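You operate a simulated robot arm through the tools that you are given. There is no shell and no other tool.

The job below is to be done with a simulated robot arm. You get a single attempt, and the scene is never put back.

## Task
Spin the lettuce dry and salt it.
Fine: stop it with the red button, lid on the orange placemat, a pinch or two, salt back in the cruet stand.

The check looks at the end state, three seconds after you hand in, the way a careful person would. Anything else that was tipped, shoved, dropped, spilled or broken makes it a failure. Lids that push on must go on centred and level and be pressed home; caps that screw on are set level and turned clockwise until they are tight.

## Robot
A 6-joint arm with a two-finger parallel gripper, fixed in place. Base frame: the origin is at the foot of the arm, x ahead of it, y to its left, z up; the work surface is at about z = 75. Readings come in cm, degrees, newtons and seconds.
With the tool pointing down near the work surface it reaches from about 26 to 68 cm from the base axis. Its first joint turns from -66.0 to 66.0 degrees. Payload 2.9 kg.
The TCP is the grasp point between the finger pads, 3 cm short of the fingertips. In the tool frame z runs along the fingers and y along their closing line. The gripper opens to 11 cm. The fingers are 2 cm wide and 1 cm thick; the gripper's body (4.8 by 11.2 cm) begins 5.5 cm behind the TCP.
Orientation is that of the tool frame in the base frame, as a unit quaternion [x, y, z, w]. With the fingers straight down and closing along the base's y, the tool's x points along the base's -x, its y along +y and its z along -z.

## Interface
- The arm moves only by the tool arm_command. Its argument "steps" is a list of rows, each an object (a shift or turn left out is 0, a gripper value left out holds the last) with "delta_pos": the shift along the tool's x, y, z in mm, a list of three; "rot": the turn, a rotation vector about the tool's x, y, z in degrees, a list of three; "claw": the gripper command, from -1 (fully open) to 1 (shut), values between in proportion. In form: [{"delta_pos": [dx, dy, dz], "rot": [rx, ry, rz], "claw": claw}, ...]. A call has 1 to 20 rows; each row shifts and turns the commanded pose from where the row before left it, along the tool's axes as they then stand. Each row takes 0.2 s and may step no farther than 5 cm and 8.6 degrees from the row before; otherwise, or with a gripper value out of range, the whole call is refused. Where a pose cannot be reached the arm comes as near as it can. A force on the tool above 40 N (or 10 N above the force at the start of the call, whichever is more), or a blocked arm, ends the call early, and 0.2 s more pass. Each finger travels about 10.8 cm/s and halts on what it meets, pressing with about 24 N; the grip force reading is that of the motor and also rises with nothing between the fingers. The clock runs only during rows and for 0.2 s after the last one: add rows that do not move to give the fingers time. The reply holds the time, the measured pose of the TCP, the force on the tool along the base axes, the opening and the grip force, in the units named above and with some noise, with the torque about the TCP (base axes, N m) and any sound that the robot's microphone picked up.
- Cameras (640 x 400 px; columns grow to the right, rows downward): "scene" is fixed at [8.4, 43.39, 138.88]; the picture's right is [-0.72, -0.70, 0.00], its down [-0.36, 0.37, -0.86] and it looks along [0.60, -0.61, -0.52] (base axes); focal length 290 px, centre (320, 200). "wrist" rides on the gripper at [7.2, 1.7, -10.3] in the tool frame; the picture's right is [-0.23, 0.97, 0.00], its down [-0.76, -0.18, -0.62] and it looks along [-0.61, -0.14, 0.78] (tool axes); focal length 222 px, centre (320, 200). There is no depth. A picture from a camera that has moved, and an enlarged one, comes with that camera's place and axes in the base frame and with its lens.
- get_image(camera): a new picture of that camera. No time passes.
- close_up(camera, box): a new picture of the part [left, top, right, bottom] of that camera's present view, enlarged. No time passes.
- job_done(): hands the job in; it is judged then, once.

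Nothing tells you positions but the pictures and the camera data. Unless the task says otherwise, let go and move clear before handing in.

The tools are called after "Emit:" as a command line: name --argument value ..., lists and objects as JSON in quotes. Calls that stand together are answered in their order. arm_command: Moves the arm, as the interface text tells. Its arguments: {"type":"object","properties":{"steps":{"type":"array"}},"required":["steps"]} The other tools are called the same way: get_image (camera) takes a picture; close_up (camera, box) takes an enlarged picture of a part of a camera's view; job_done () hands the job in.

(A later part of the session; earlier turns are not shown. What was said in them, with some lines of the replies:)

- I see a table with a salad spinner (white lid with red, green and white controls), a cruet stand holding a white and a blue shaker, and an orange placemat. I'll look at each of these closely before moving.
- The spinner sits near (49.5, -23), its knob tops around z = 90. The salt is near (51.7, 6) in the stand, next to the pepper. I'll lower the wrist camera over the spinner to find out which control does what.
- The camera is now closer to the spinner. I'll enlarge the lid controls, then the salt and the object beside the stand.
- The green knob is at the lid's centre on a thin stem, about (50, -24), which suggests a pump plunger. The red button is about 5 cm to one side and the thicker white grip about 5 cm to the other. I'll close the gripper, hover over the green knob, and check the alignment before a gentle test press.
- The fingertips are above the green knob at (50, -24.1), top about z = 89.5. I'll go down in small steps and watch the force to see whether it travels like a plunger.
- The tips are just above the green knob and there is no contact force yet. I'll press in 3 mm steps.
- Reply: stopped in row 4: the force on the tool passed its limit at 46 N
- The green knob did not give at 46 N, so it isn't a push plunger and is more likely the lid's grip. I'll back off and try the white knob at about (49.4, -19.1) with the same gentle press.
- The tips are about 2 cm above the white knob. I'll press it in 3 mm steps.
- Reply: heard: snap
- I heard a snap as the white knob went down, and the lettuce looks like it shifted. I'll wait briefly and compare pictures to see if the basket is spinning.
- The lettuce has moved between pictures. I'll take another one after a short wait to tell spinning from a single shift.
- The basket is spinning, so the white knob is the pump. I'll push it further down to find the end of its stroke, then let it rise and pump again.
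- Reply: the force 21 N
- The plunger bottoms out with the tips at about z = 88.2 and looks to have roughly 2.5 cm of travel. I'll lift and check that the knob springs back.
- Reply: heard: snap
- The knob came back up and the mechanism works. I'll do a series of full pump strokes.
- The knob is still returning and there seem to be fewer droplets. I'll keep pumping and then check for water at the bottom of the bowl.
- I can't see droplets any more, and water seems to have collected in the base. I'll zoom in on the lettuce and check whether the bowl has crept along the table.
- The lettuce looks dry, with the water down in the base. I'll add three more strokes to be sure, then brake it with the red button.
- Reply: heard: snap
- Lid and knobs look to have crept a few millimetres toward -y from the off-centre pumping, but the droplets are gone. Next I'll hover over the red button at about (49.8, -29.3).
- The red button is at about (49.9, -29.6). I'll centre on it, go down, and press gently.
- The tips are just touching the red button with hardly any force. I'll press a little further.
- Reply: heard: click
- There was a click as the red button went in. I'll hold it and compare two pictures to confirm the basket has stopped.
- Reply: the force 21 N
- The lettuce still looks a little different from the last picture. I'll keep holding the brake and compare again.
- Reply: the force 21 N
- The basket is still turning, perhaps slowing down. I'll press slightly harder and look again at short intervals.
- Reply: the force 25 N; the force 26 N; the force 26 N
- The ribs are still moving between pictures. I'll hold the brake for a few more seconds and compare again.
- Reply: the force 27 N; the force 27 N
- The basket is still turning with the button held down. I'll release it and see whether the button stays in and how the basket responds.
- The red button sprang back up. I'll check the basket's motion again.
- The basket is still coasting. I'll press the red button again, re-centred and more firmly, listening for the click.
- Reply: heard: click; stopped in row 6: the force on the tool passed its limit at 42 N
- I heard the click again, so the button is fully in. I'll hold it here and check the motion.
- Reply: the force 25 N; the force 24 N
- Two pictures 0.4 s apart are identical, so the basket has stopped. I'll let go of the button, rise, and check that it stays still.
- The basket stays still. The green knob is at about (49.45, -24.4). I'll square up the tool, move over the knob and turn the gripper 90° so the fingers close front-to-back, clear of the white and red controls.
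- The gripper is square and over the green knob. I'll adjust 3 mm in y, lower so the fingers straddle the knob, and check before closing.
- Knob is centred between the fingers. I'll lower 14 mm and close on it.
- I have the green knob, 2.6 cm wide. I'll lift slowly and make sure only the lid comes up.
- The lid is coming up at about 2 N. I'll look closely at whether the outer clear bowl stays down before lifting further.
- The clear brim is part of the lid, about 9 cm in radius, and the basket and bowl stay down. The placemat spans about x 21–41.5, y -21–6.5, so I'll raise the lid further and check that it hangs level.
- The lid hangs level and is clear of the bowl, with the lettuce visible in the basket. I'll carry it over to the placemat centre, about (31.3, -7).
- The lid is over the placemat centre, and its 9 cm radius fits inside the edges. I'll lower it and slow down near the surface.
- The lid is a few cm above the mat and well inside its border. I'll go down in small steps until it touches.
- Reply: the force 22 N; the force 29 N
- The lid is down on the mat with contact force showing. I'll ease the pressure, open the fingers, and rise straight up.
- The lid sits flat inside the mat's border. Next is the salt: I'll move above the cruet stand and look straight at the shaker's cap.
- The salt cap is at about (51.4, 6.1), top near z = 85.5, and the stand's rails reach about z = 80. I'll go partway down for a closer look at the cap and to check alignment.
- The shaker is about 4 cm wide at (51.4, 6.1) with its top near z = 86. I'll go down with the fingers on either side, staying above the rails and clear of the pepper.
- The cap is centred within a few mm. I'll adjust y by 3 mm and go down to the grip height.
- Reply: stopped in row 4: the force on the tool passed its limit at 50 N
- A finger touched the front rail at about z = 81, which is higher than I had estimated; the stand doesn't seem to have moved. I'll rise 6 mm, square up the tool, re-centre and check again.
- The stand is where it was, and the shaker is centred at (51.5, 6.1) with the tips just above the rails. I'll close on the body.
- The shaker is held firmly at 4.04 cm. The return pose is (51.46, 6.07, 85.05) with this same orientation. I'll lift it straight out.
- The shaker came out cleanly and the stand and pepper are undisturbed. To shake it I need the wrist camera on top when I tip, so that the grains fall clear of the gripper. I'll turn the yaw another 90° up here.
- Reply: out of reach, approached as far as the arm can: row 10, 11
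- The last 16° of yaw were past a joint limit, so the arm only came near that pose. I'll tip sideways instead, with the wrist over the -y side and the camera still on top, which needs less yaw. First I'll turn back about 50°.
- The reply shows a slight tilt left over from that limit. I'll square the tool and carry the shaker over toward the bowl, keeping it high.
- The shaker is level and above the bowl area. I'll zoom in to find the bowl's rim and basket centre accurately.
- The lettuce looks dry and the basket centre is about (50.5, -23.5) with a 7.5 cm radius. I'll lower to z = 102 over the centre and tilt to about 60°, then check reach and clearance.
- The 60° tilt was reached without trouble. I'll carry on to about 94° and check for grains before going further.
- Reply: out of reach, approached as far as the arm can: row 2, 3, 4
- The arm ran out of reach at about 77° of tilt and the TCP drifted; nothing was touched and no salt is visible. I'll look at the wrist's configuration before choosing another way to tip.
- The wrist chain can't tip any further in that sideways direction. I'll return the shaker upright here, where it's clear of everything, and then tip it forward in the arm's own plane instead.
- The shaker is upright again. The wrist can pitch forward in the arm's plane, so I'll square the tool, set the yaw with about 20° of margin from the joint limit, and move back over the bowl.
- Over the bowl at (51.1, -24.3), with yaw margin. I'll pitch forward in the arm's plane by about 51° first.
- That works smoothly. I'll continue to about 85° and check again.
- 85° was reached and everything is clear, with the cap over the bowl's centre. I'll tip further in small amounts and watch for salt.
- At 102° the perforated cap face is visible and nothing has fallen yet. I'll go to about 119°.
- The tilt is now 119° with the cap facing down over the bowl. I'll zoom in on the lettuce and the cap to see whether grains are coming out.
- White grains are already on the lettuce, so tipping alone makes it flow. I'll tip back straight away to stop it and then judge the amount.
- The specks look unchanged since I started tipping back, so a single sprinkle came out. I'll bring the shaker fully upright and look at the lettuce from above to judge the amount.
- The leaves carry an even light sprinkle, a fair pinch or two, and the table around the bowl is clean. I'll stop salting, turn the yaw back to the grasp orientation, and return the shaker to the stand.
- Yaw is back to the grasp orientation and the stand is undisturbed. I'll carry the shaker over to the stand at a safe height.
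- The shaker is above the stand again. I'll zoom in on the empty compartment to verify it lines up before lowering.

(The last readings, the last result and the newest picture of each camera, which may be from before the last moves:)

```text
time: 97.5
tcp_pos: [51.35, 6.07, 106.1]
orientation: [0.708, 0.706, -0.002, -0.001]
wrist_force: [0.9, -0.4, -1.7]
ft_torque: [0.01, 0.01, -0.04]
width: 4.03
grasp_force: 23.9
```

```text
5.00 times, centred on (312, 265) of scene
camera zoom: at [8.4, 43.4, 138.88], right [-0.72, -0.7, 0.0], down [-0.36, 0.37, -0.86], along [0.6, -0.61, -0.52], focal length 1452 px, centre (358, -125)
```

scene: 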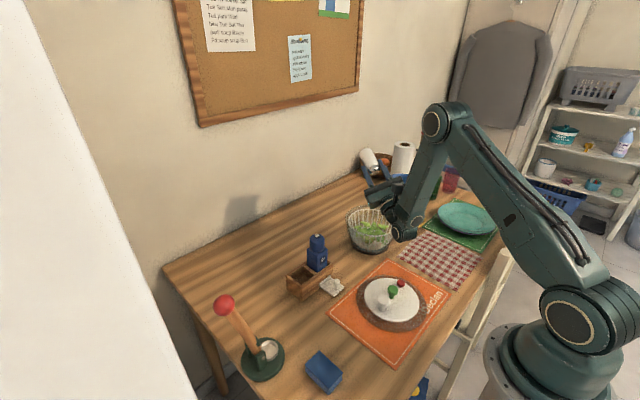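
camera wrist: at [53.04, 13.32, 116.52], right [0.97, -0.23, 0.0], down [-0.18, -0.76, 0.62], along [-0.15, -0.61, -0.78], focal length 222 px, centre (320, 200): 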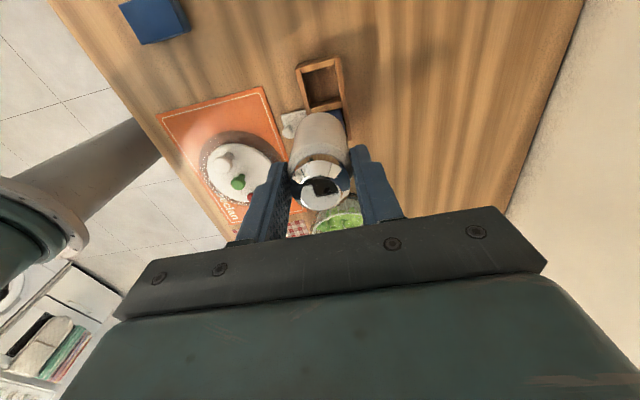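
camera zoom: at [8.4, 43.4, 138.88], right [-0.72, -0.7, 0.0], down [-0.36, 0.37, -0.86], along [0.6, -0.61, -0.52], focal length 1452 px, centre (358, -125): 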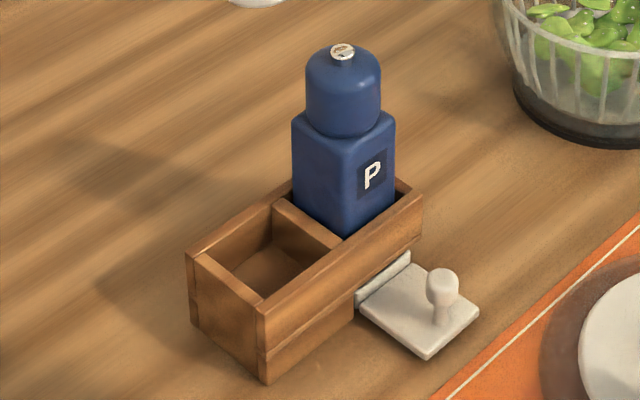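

The compartment's opening spans about x 49.4–54, y 4–8.4, which agrees with the recorded pose. I'll lower to just above the rails and check.

Emit:
arm_command --steps '[{"delta_pos": [0.5, 1.5, 25]}, {"delta_pos": [0, 0, 35]}, {"delta_pos": [0, 0, 35]}, {"delta_pos": [0, 0, 25]}, {"delta_pos": [0, 0, 10]}, {"delta_pos": [0, 0, 0]}]'

Emit:
close_up --camera "wrist" --box '[220, 50, 420, 220]'

Emit:
close_up --camera "scene" --box '[270, 200, 360, 305]'

```text
time: 98.9
tcp_pos: [51.64, 6.05, 93.0]
orientation: [0.709, 0.705, -0.003, -0.002]
wrist_force: [0.0, 0.2, -1.0]
ft_torque: [0.0, -0.02, 0.02]
width: 4.05
grasp_force: 23.9
```

```text
2.35 times, centred on (320, 135) of wrist
camera zoom: at [53.38, 13.5, 103.49], right [0.97, -0.23, 0.0], down [-0.18, -0.76, 0.62], along [-0.15, -0.61, -0.78], focal length 523 px, centre (320, 353)
```

zoom: 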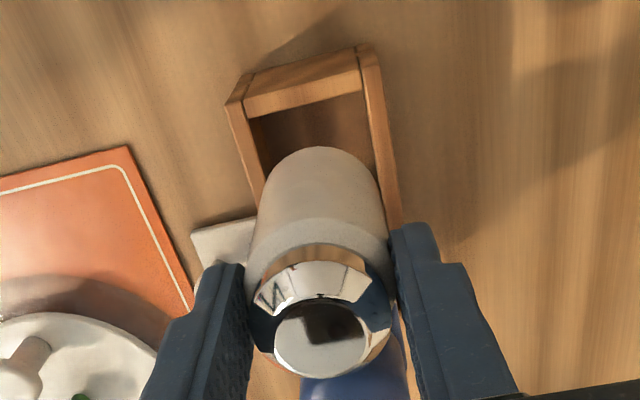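

```text
3.81 times, centred on (315, 252) of scene
camera zoom: at [8.4, 43.39, 138.88], right [-0.72, -0.7, 0.0], down [-0.36, 0.37, -0.86], along [0.6, -0.61, -0.52], focal length 1106 px, centre (339, 0)
```

zoom: 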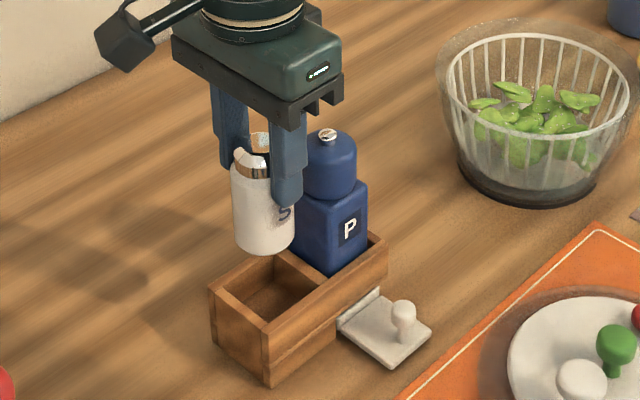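

The shaker hangs straight over its compartment. I'll lower it in slowly, watching for contact.

Emit:
arm_command --steps '[{"delta_pos": [0, 0, 12], "rot": [-0.2, 0, 0]}, {"delta_pos": [0, 0, 10]}, {"delta_pos": [0, 0, 10]}, {"delta_pos": [0, 0, 10]}, {"delta_pos": [0, 0, 10]}, {"delta_pos": [0, 0, 0]}]'

Emit:
close_up --camera "wrist" --box '[220, 70, 420, 240]'

Emit:
close_up --camera "scene" --box '[270, 200, 360, 305]'

```text
time: 100.3
tcp_pos: [51.39, 6.11, 87.88]
orientation: [0.708, 0.706, 0.0, -0.001]
wrist_force: [-0.1, 0.3, -1.0]
ft_torque: [-0.01, 0.0, 0.01]
width: 4.05
grasp_force: 23.9
```

```text
2.35 times, centred on (320, 155) of wrist
camera zoom: at [53.03, 13.32, 98.28], right [0.97, -0.23, 0.0], down [-0.18, -0.76, 0.62], along [-0.14, -0.61, -0.78], focal length 523 px, centre (320, 306)
```

zoom: 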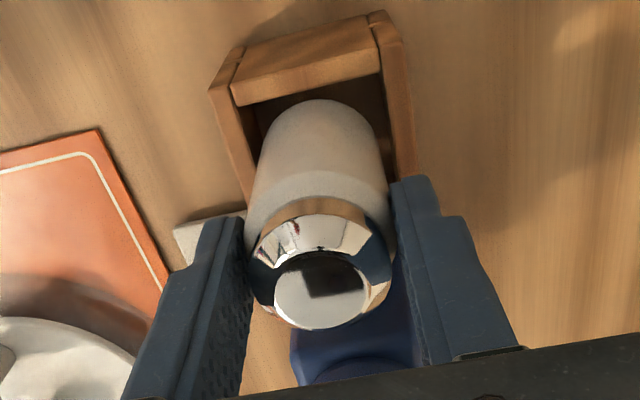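

```text
3.81 times, centred on (315, 252) of scene
camera zoom: at [8.4, 43.39, 138.88], right [-0.72, -0.7, 0.0], down [-0.36, 0.37, -0.86], along [0.6, -0.61, -0.52], focal length 1106 px, centre (339, 0)
```

zoom: 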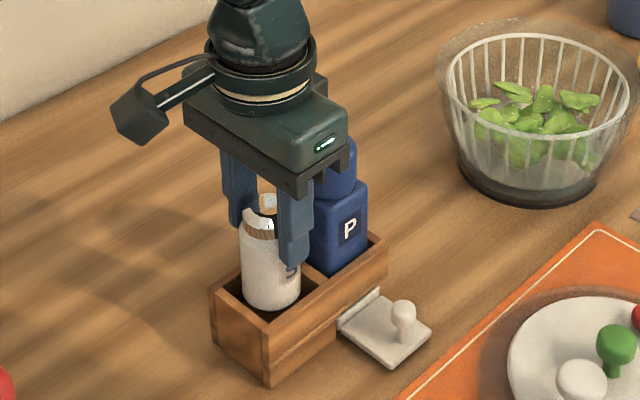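

It's going in without contact. I'll lower the last 2.6 cm gently.

Emit:
arm_command --steps '[{"delta_pos": [0, 0, 7]}, {"delta_pos": [0, 0, 7]}, {"delta_pos": [0, 0, 6]}, {"delta_pos": [0, 0, 5]}, {"delta_pos": [0, 0, 2]}, {"delta_pos": [0, 0, 0]}]'

Emit:
close_up --camera "wrist" --box '[220, 100, 420, 240]'

Emit:
close_up --camera "scene" --box '[270, 210, 360, 310]'

```text
time: 101.7
tcp_pos: [51.63, 6.27, 85.36]
orientation: [0.708, 0.706, 0.001, 0.0]
wrist_force: [-8.6, 0.5, 20.9]
ft_torque: [0.14, 0.4, -0.03]
width: 4.06
grasp_force: 24.0
```

```text
2.86 times, centred on (320, 170) of wrist
camera zoom: at [53.19, 13.44, 95.72], right [0.97, -0.23, 0.0], down [-0.18, -0.76, 0.62], along [-0.14, -0.61, -0.78], focal length 635 px, centre (320, 286)
```

zoom: 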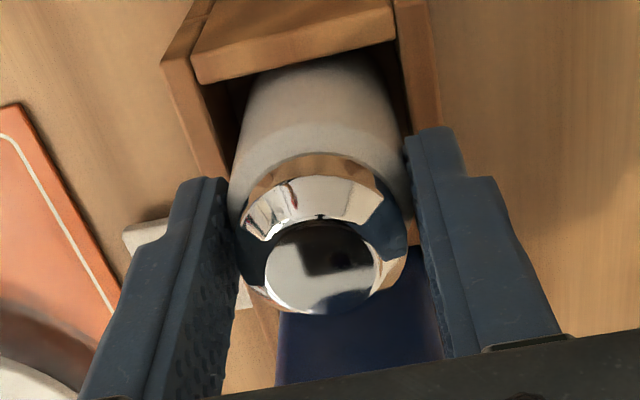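

```text
4.00 times, centred on (315, 260) of scene
camera zoom: at [8.35, 43.39, 138.89], right [-0.72, -0.7, 0.0], down [-0.36, 0.37, -0.86], along [0.6, -0.61, -0.52], focal length 1162 px, centre (340, -40)
```

zoom: 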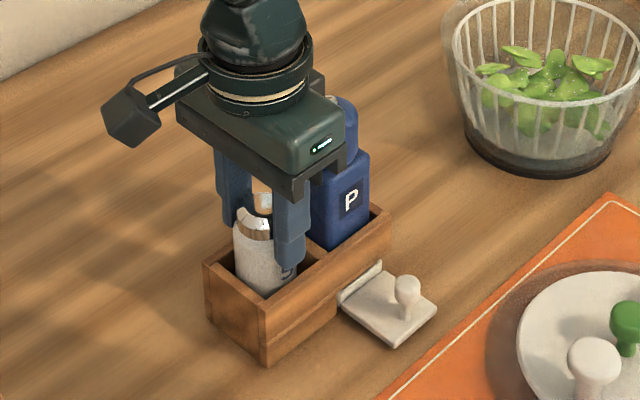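

It has reached the floor of the compartment, within a few mm of the original height. I'll ease off the pressure and check before opening.

Emit:
arm_command --steps '[{"delta_pos": [0, 0, -2]}, {"delta_pos": [0, -1, 0]}, {"delta_pos": [0, 0, 0]}]'

```text
time: 102.5
tcp_pos: [51.38, 6.07, 85.36]
orientation: [0.708, 0.706, -0.001, 0.0]
wrist_force: [1.4, 0.2, 0.8]
ft_torque: [-0.05, -0.11, -0.02]
width: 4.03
grasp_force: 24.2
```

Forces are near zero. I'll open the fingers above the rails and rise straight up.

Emit:
arm_command --steps '[{"delta_pos": [0, 0, 0], "claw": 0.22}, {"delta_pos": [0, 0, 0], "claw": 0.1}, {"delta_pos": [0, 0, 0], "claw": -0.1}, {"delta_pos": [0, 0, 0]}, {"delta_pos": [0, 0, -5]}, {"delta_pos": [0, 0, -15]}, {"delta_pos": [0, 0, -25]}, {"delta_pos": [0, 0, -30]}, {"delta_pos": [0, 0, -40]}, {"delta_pos": [0, 0, -40]}, {"delta_pos": [0, 0, 0]}]'

Emit:
close_up --camera "scene" --box '[270, 200, 440, 330]'

Emit:
close_up --camera "wrist" --box '[240, 50, 400, 200]'

Emit:
close_up --camera "scene" --box '[280, 225, 350, 305]'

```text
time: 104.9
tcp_pos: [51.51, 6.09, 100.97]
orientation: [0.708, 0.706, 0.0, 0.001]
wrist_force: [-0.5, 0.3, 0.7]
ft_torque: [-0.03, 0.0, -0.02]
width: 6.07
grasp_force: 0.1
```

```text
3.08 times, centred on (355, 265) of scene
camera zoom: at [8.4, 43.39, 138.88], right [-0.72, -0.7, 0.0], down [-0.36, 0.37, -0.86], along [0.6, -0.61, -0.52], focal length 894 px, centre (212, 0)
```

zoom: 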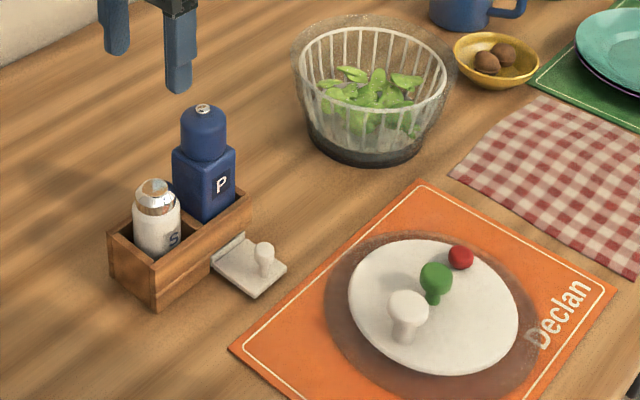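

```text
2.67 times, centred on (320, 125) of wrist
camera zoom: at [53.28, 13.36, 111.37], right [0.97, -0.23, 0.0], down [-0.18, -0.76, 0.62], along [-0.14, -0.61, -0.78], focal length 592 px, centre (320, 400)
```

zoom: 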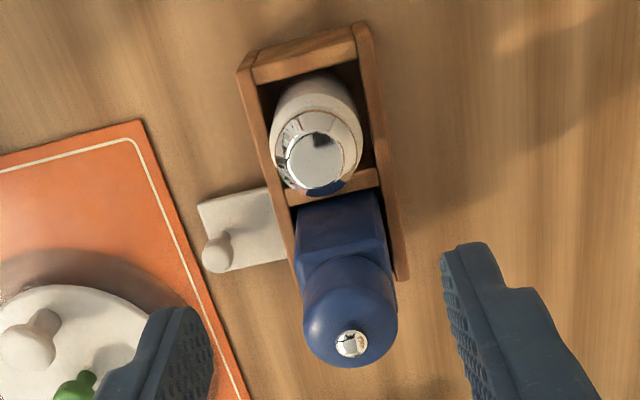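

```text
5.00 times, centred on (315, 265) of scene
camera zoom: at [8.4, 43.39, 138.88], right [-0.72, -0.7, 0.0], down [-0.36, 0.37, -0.86], along [0.6, -0.61, -0.52], focal length 1452 px, centre (345, -125)
```

zoom: 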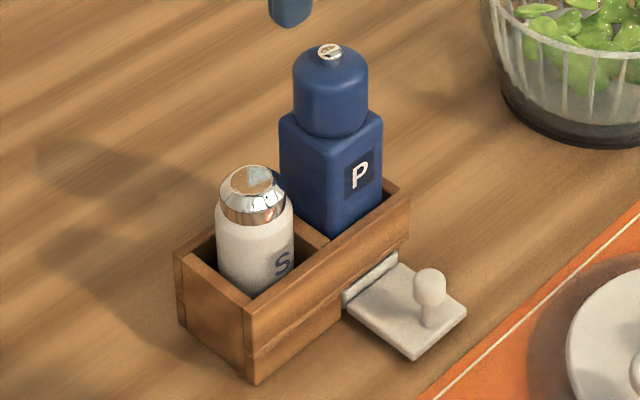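

The salt is upright in its compartment, and the pepper and stand are as before. I'll raise the arm clear and do a final check of the whole scene.

Emit:
arm_command --steps '[{"delta_pos": [0, 0, -45]}, {"delta_pos": [0, 0, -45]}, {"delta_pos": [0, -40, -45]}, {"delta_pos": [0, -40, -20]}, {"delta_pos": [0, -40, 0]}, {"delta_pos": [0, 0, 0]}]'

Emit:
get_image --camera "scene"

Emit:
close_up --camera "scene" --box '[335, 190, 425, 265]'

Emit:
close_up --camera "scene" --box '[320, 250, 460, 370]'

Emit:
get_image --camera "wrist"

```text
refused: row 3 steps farther than a row can; nothing moved
```

```text
taken
```

scene: 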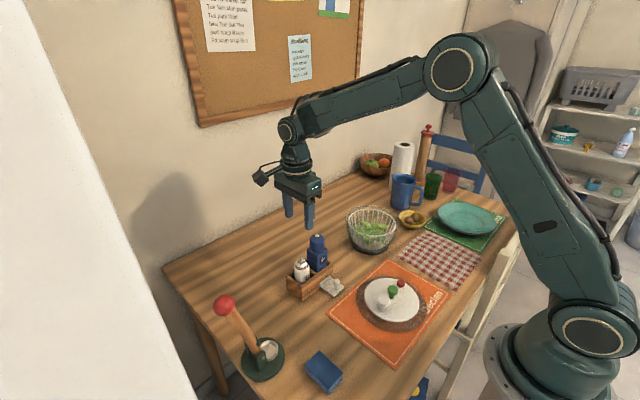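

```text
5.33 times, centred on (380, 228) of scene
camera zoom: at [8.4, 43.39, 138.88], right [-0.72, -0.7, 0.0], down [-0.36, 0.37, -0.86], along [0.6, -0.61, -0.52], focal length 1549 px, centre (0, 53)
```

zoom: 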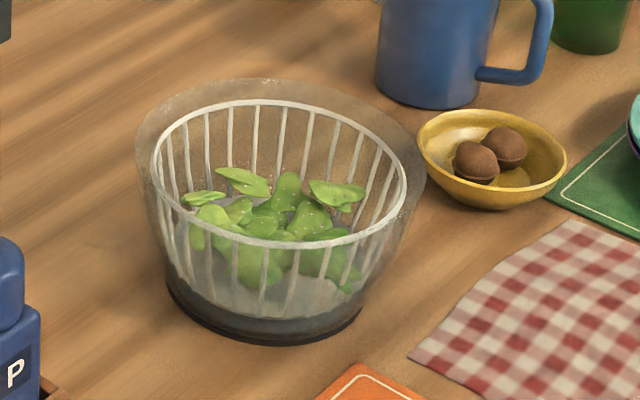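

```text
3.33 times, centred on (390, 310) of scene
camera zoom: at [8.4, 43.39, 138.88], right [-0.72, -0.7, 0.0], down [-0.36, 0.37, -0.86], along [0.6, -0.61, -0.52], focal length 968 px, centre (87, -167)
```

zoom: 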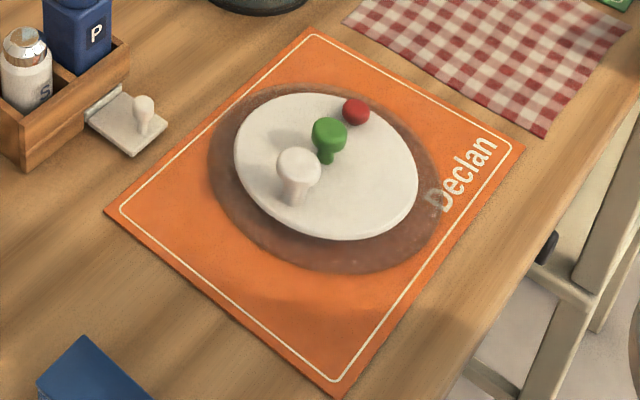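

```text
taken
camera wrist: at [53.28, 13.36, 111.37], right [0.97, -0.23, 0.0], down [-0.18, -0.76, 0.62], along [-0.14, -0.61, -0.78], focal length 222 px, centre (320, 200)
```

wrist: 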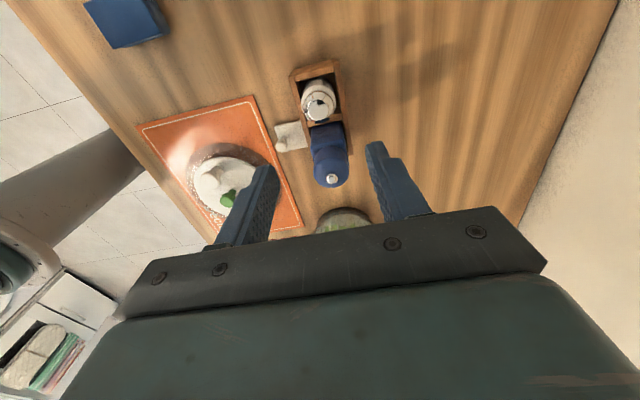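

Everything is in place. That move was refused because one row was too long, so I'll retreat with shorter steps.

Emit:
arm_command --steps '[{"delta_pos": [0, 0, -40]}, {"delta_pos": [0, 0, -40]}, {"delta_pos": [0, -30, -30]}, {"delta_pos": [0, -30, -20]}, {"delta_pos": [0, -40, 0]}, {"delta_pos": [0, -20, 0]}, {"delta_pos": [0, 0, 0]}]'

Emit:
get_image --camera "scene"

Emit:
get_image --camera "wrist"

Emit:
close_up --camera "scene" --box '[345, 205, 400, 255]'

```text
time: 106.5
tcp_pos: [39.16, 6.13, 114.09]
orientation: [0.709, 0.705, -0.001, 0.001]
wrist_force: [-0.5, 0.2, 0.2]
ft_torque: [-0.01, -0.01, -0.01]
width: 6.05
grasp_force: 0.0
```

```text
taken
```

scene: 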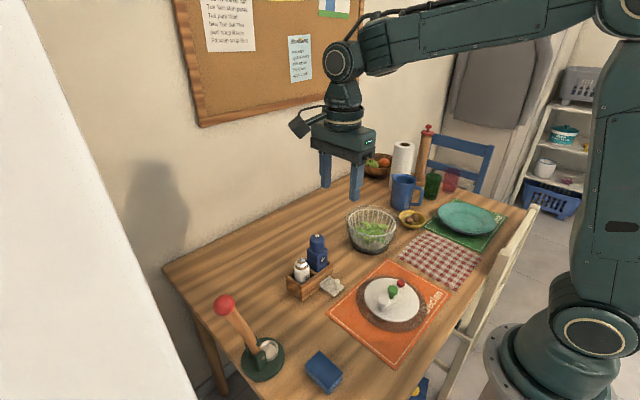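

```text
taken
camera wrist: at [40.91, 13.4, 124.5], right [0.97, -0.23, 0.0], down [-0.18, -0.76, 0.62], along [-0.14, -0.61, -0.78], focal length 222 px, centre (320, 200)
```

wrist: 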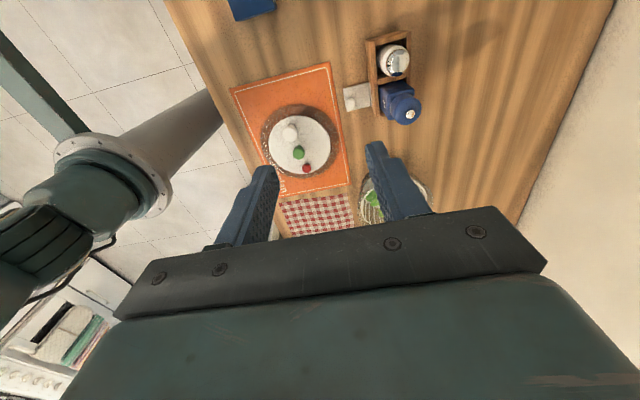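

```text
8.00 times, centred on (372, 230) of scene
camera zoom: at [8.4, 43.39, 138.88], right [-0.72, -0.7, 0.0], down [-0.36, 0.37, -0.86], along [0.6, -0.61, -0.52], focal length 2323 px, centre (-100, -40)
```

zoom: 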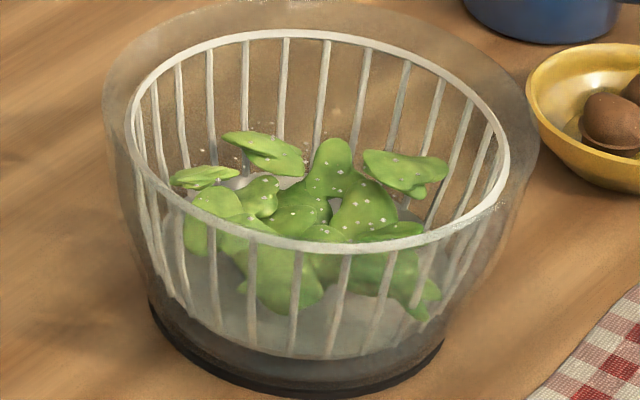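

The lettuce is dry and lightly salted, and the basket was stopped with the red button. The lid is flat on the orange placemat and the salt is upright in the cruet stand. Nothing else looks disturbed and the arm is clear, so I'm handing in.

Emit:
job_done

```text
The job is handed in.
```

The lettuce is spun dry and lightly salted, and I've handed the job in; I haven't seen the check's result.

- **Spinning:** I pumped the white knob about a dozen times. No droplets were left on the leaves, and the water had collected in the base.
- **Stopping:** The red button took two presses. During the first I held it for several seconds and the basket kept turning. It stopped during the second, and I confirmed that with two identical pictures.
- **Lid:** It sits flat on the orange placemat, inside the border.
- **Salt:** I tipped the shaker once over the bowl, which left an even sprinkle on the leaves. I judged the amount by eye as about a pinch and saw no grains on the table.
- **Cruet stand:** The salt is back upright in its compartment. Before gripping the shaker, a finger pressed the front rail of the stand hard (about 50 N). The stand and pepper didn't appear to move.

The lid also crept a few millimetres while I was pumping. The bowl's base looked to be where it started.
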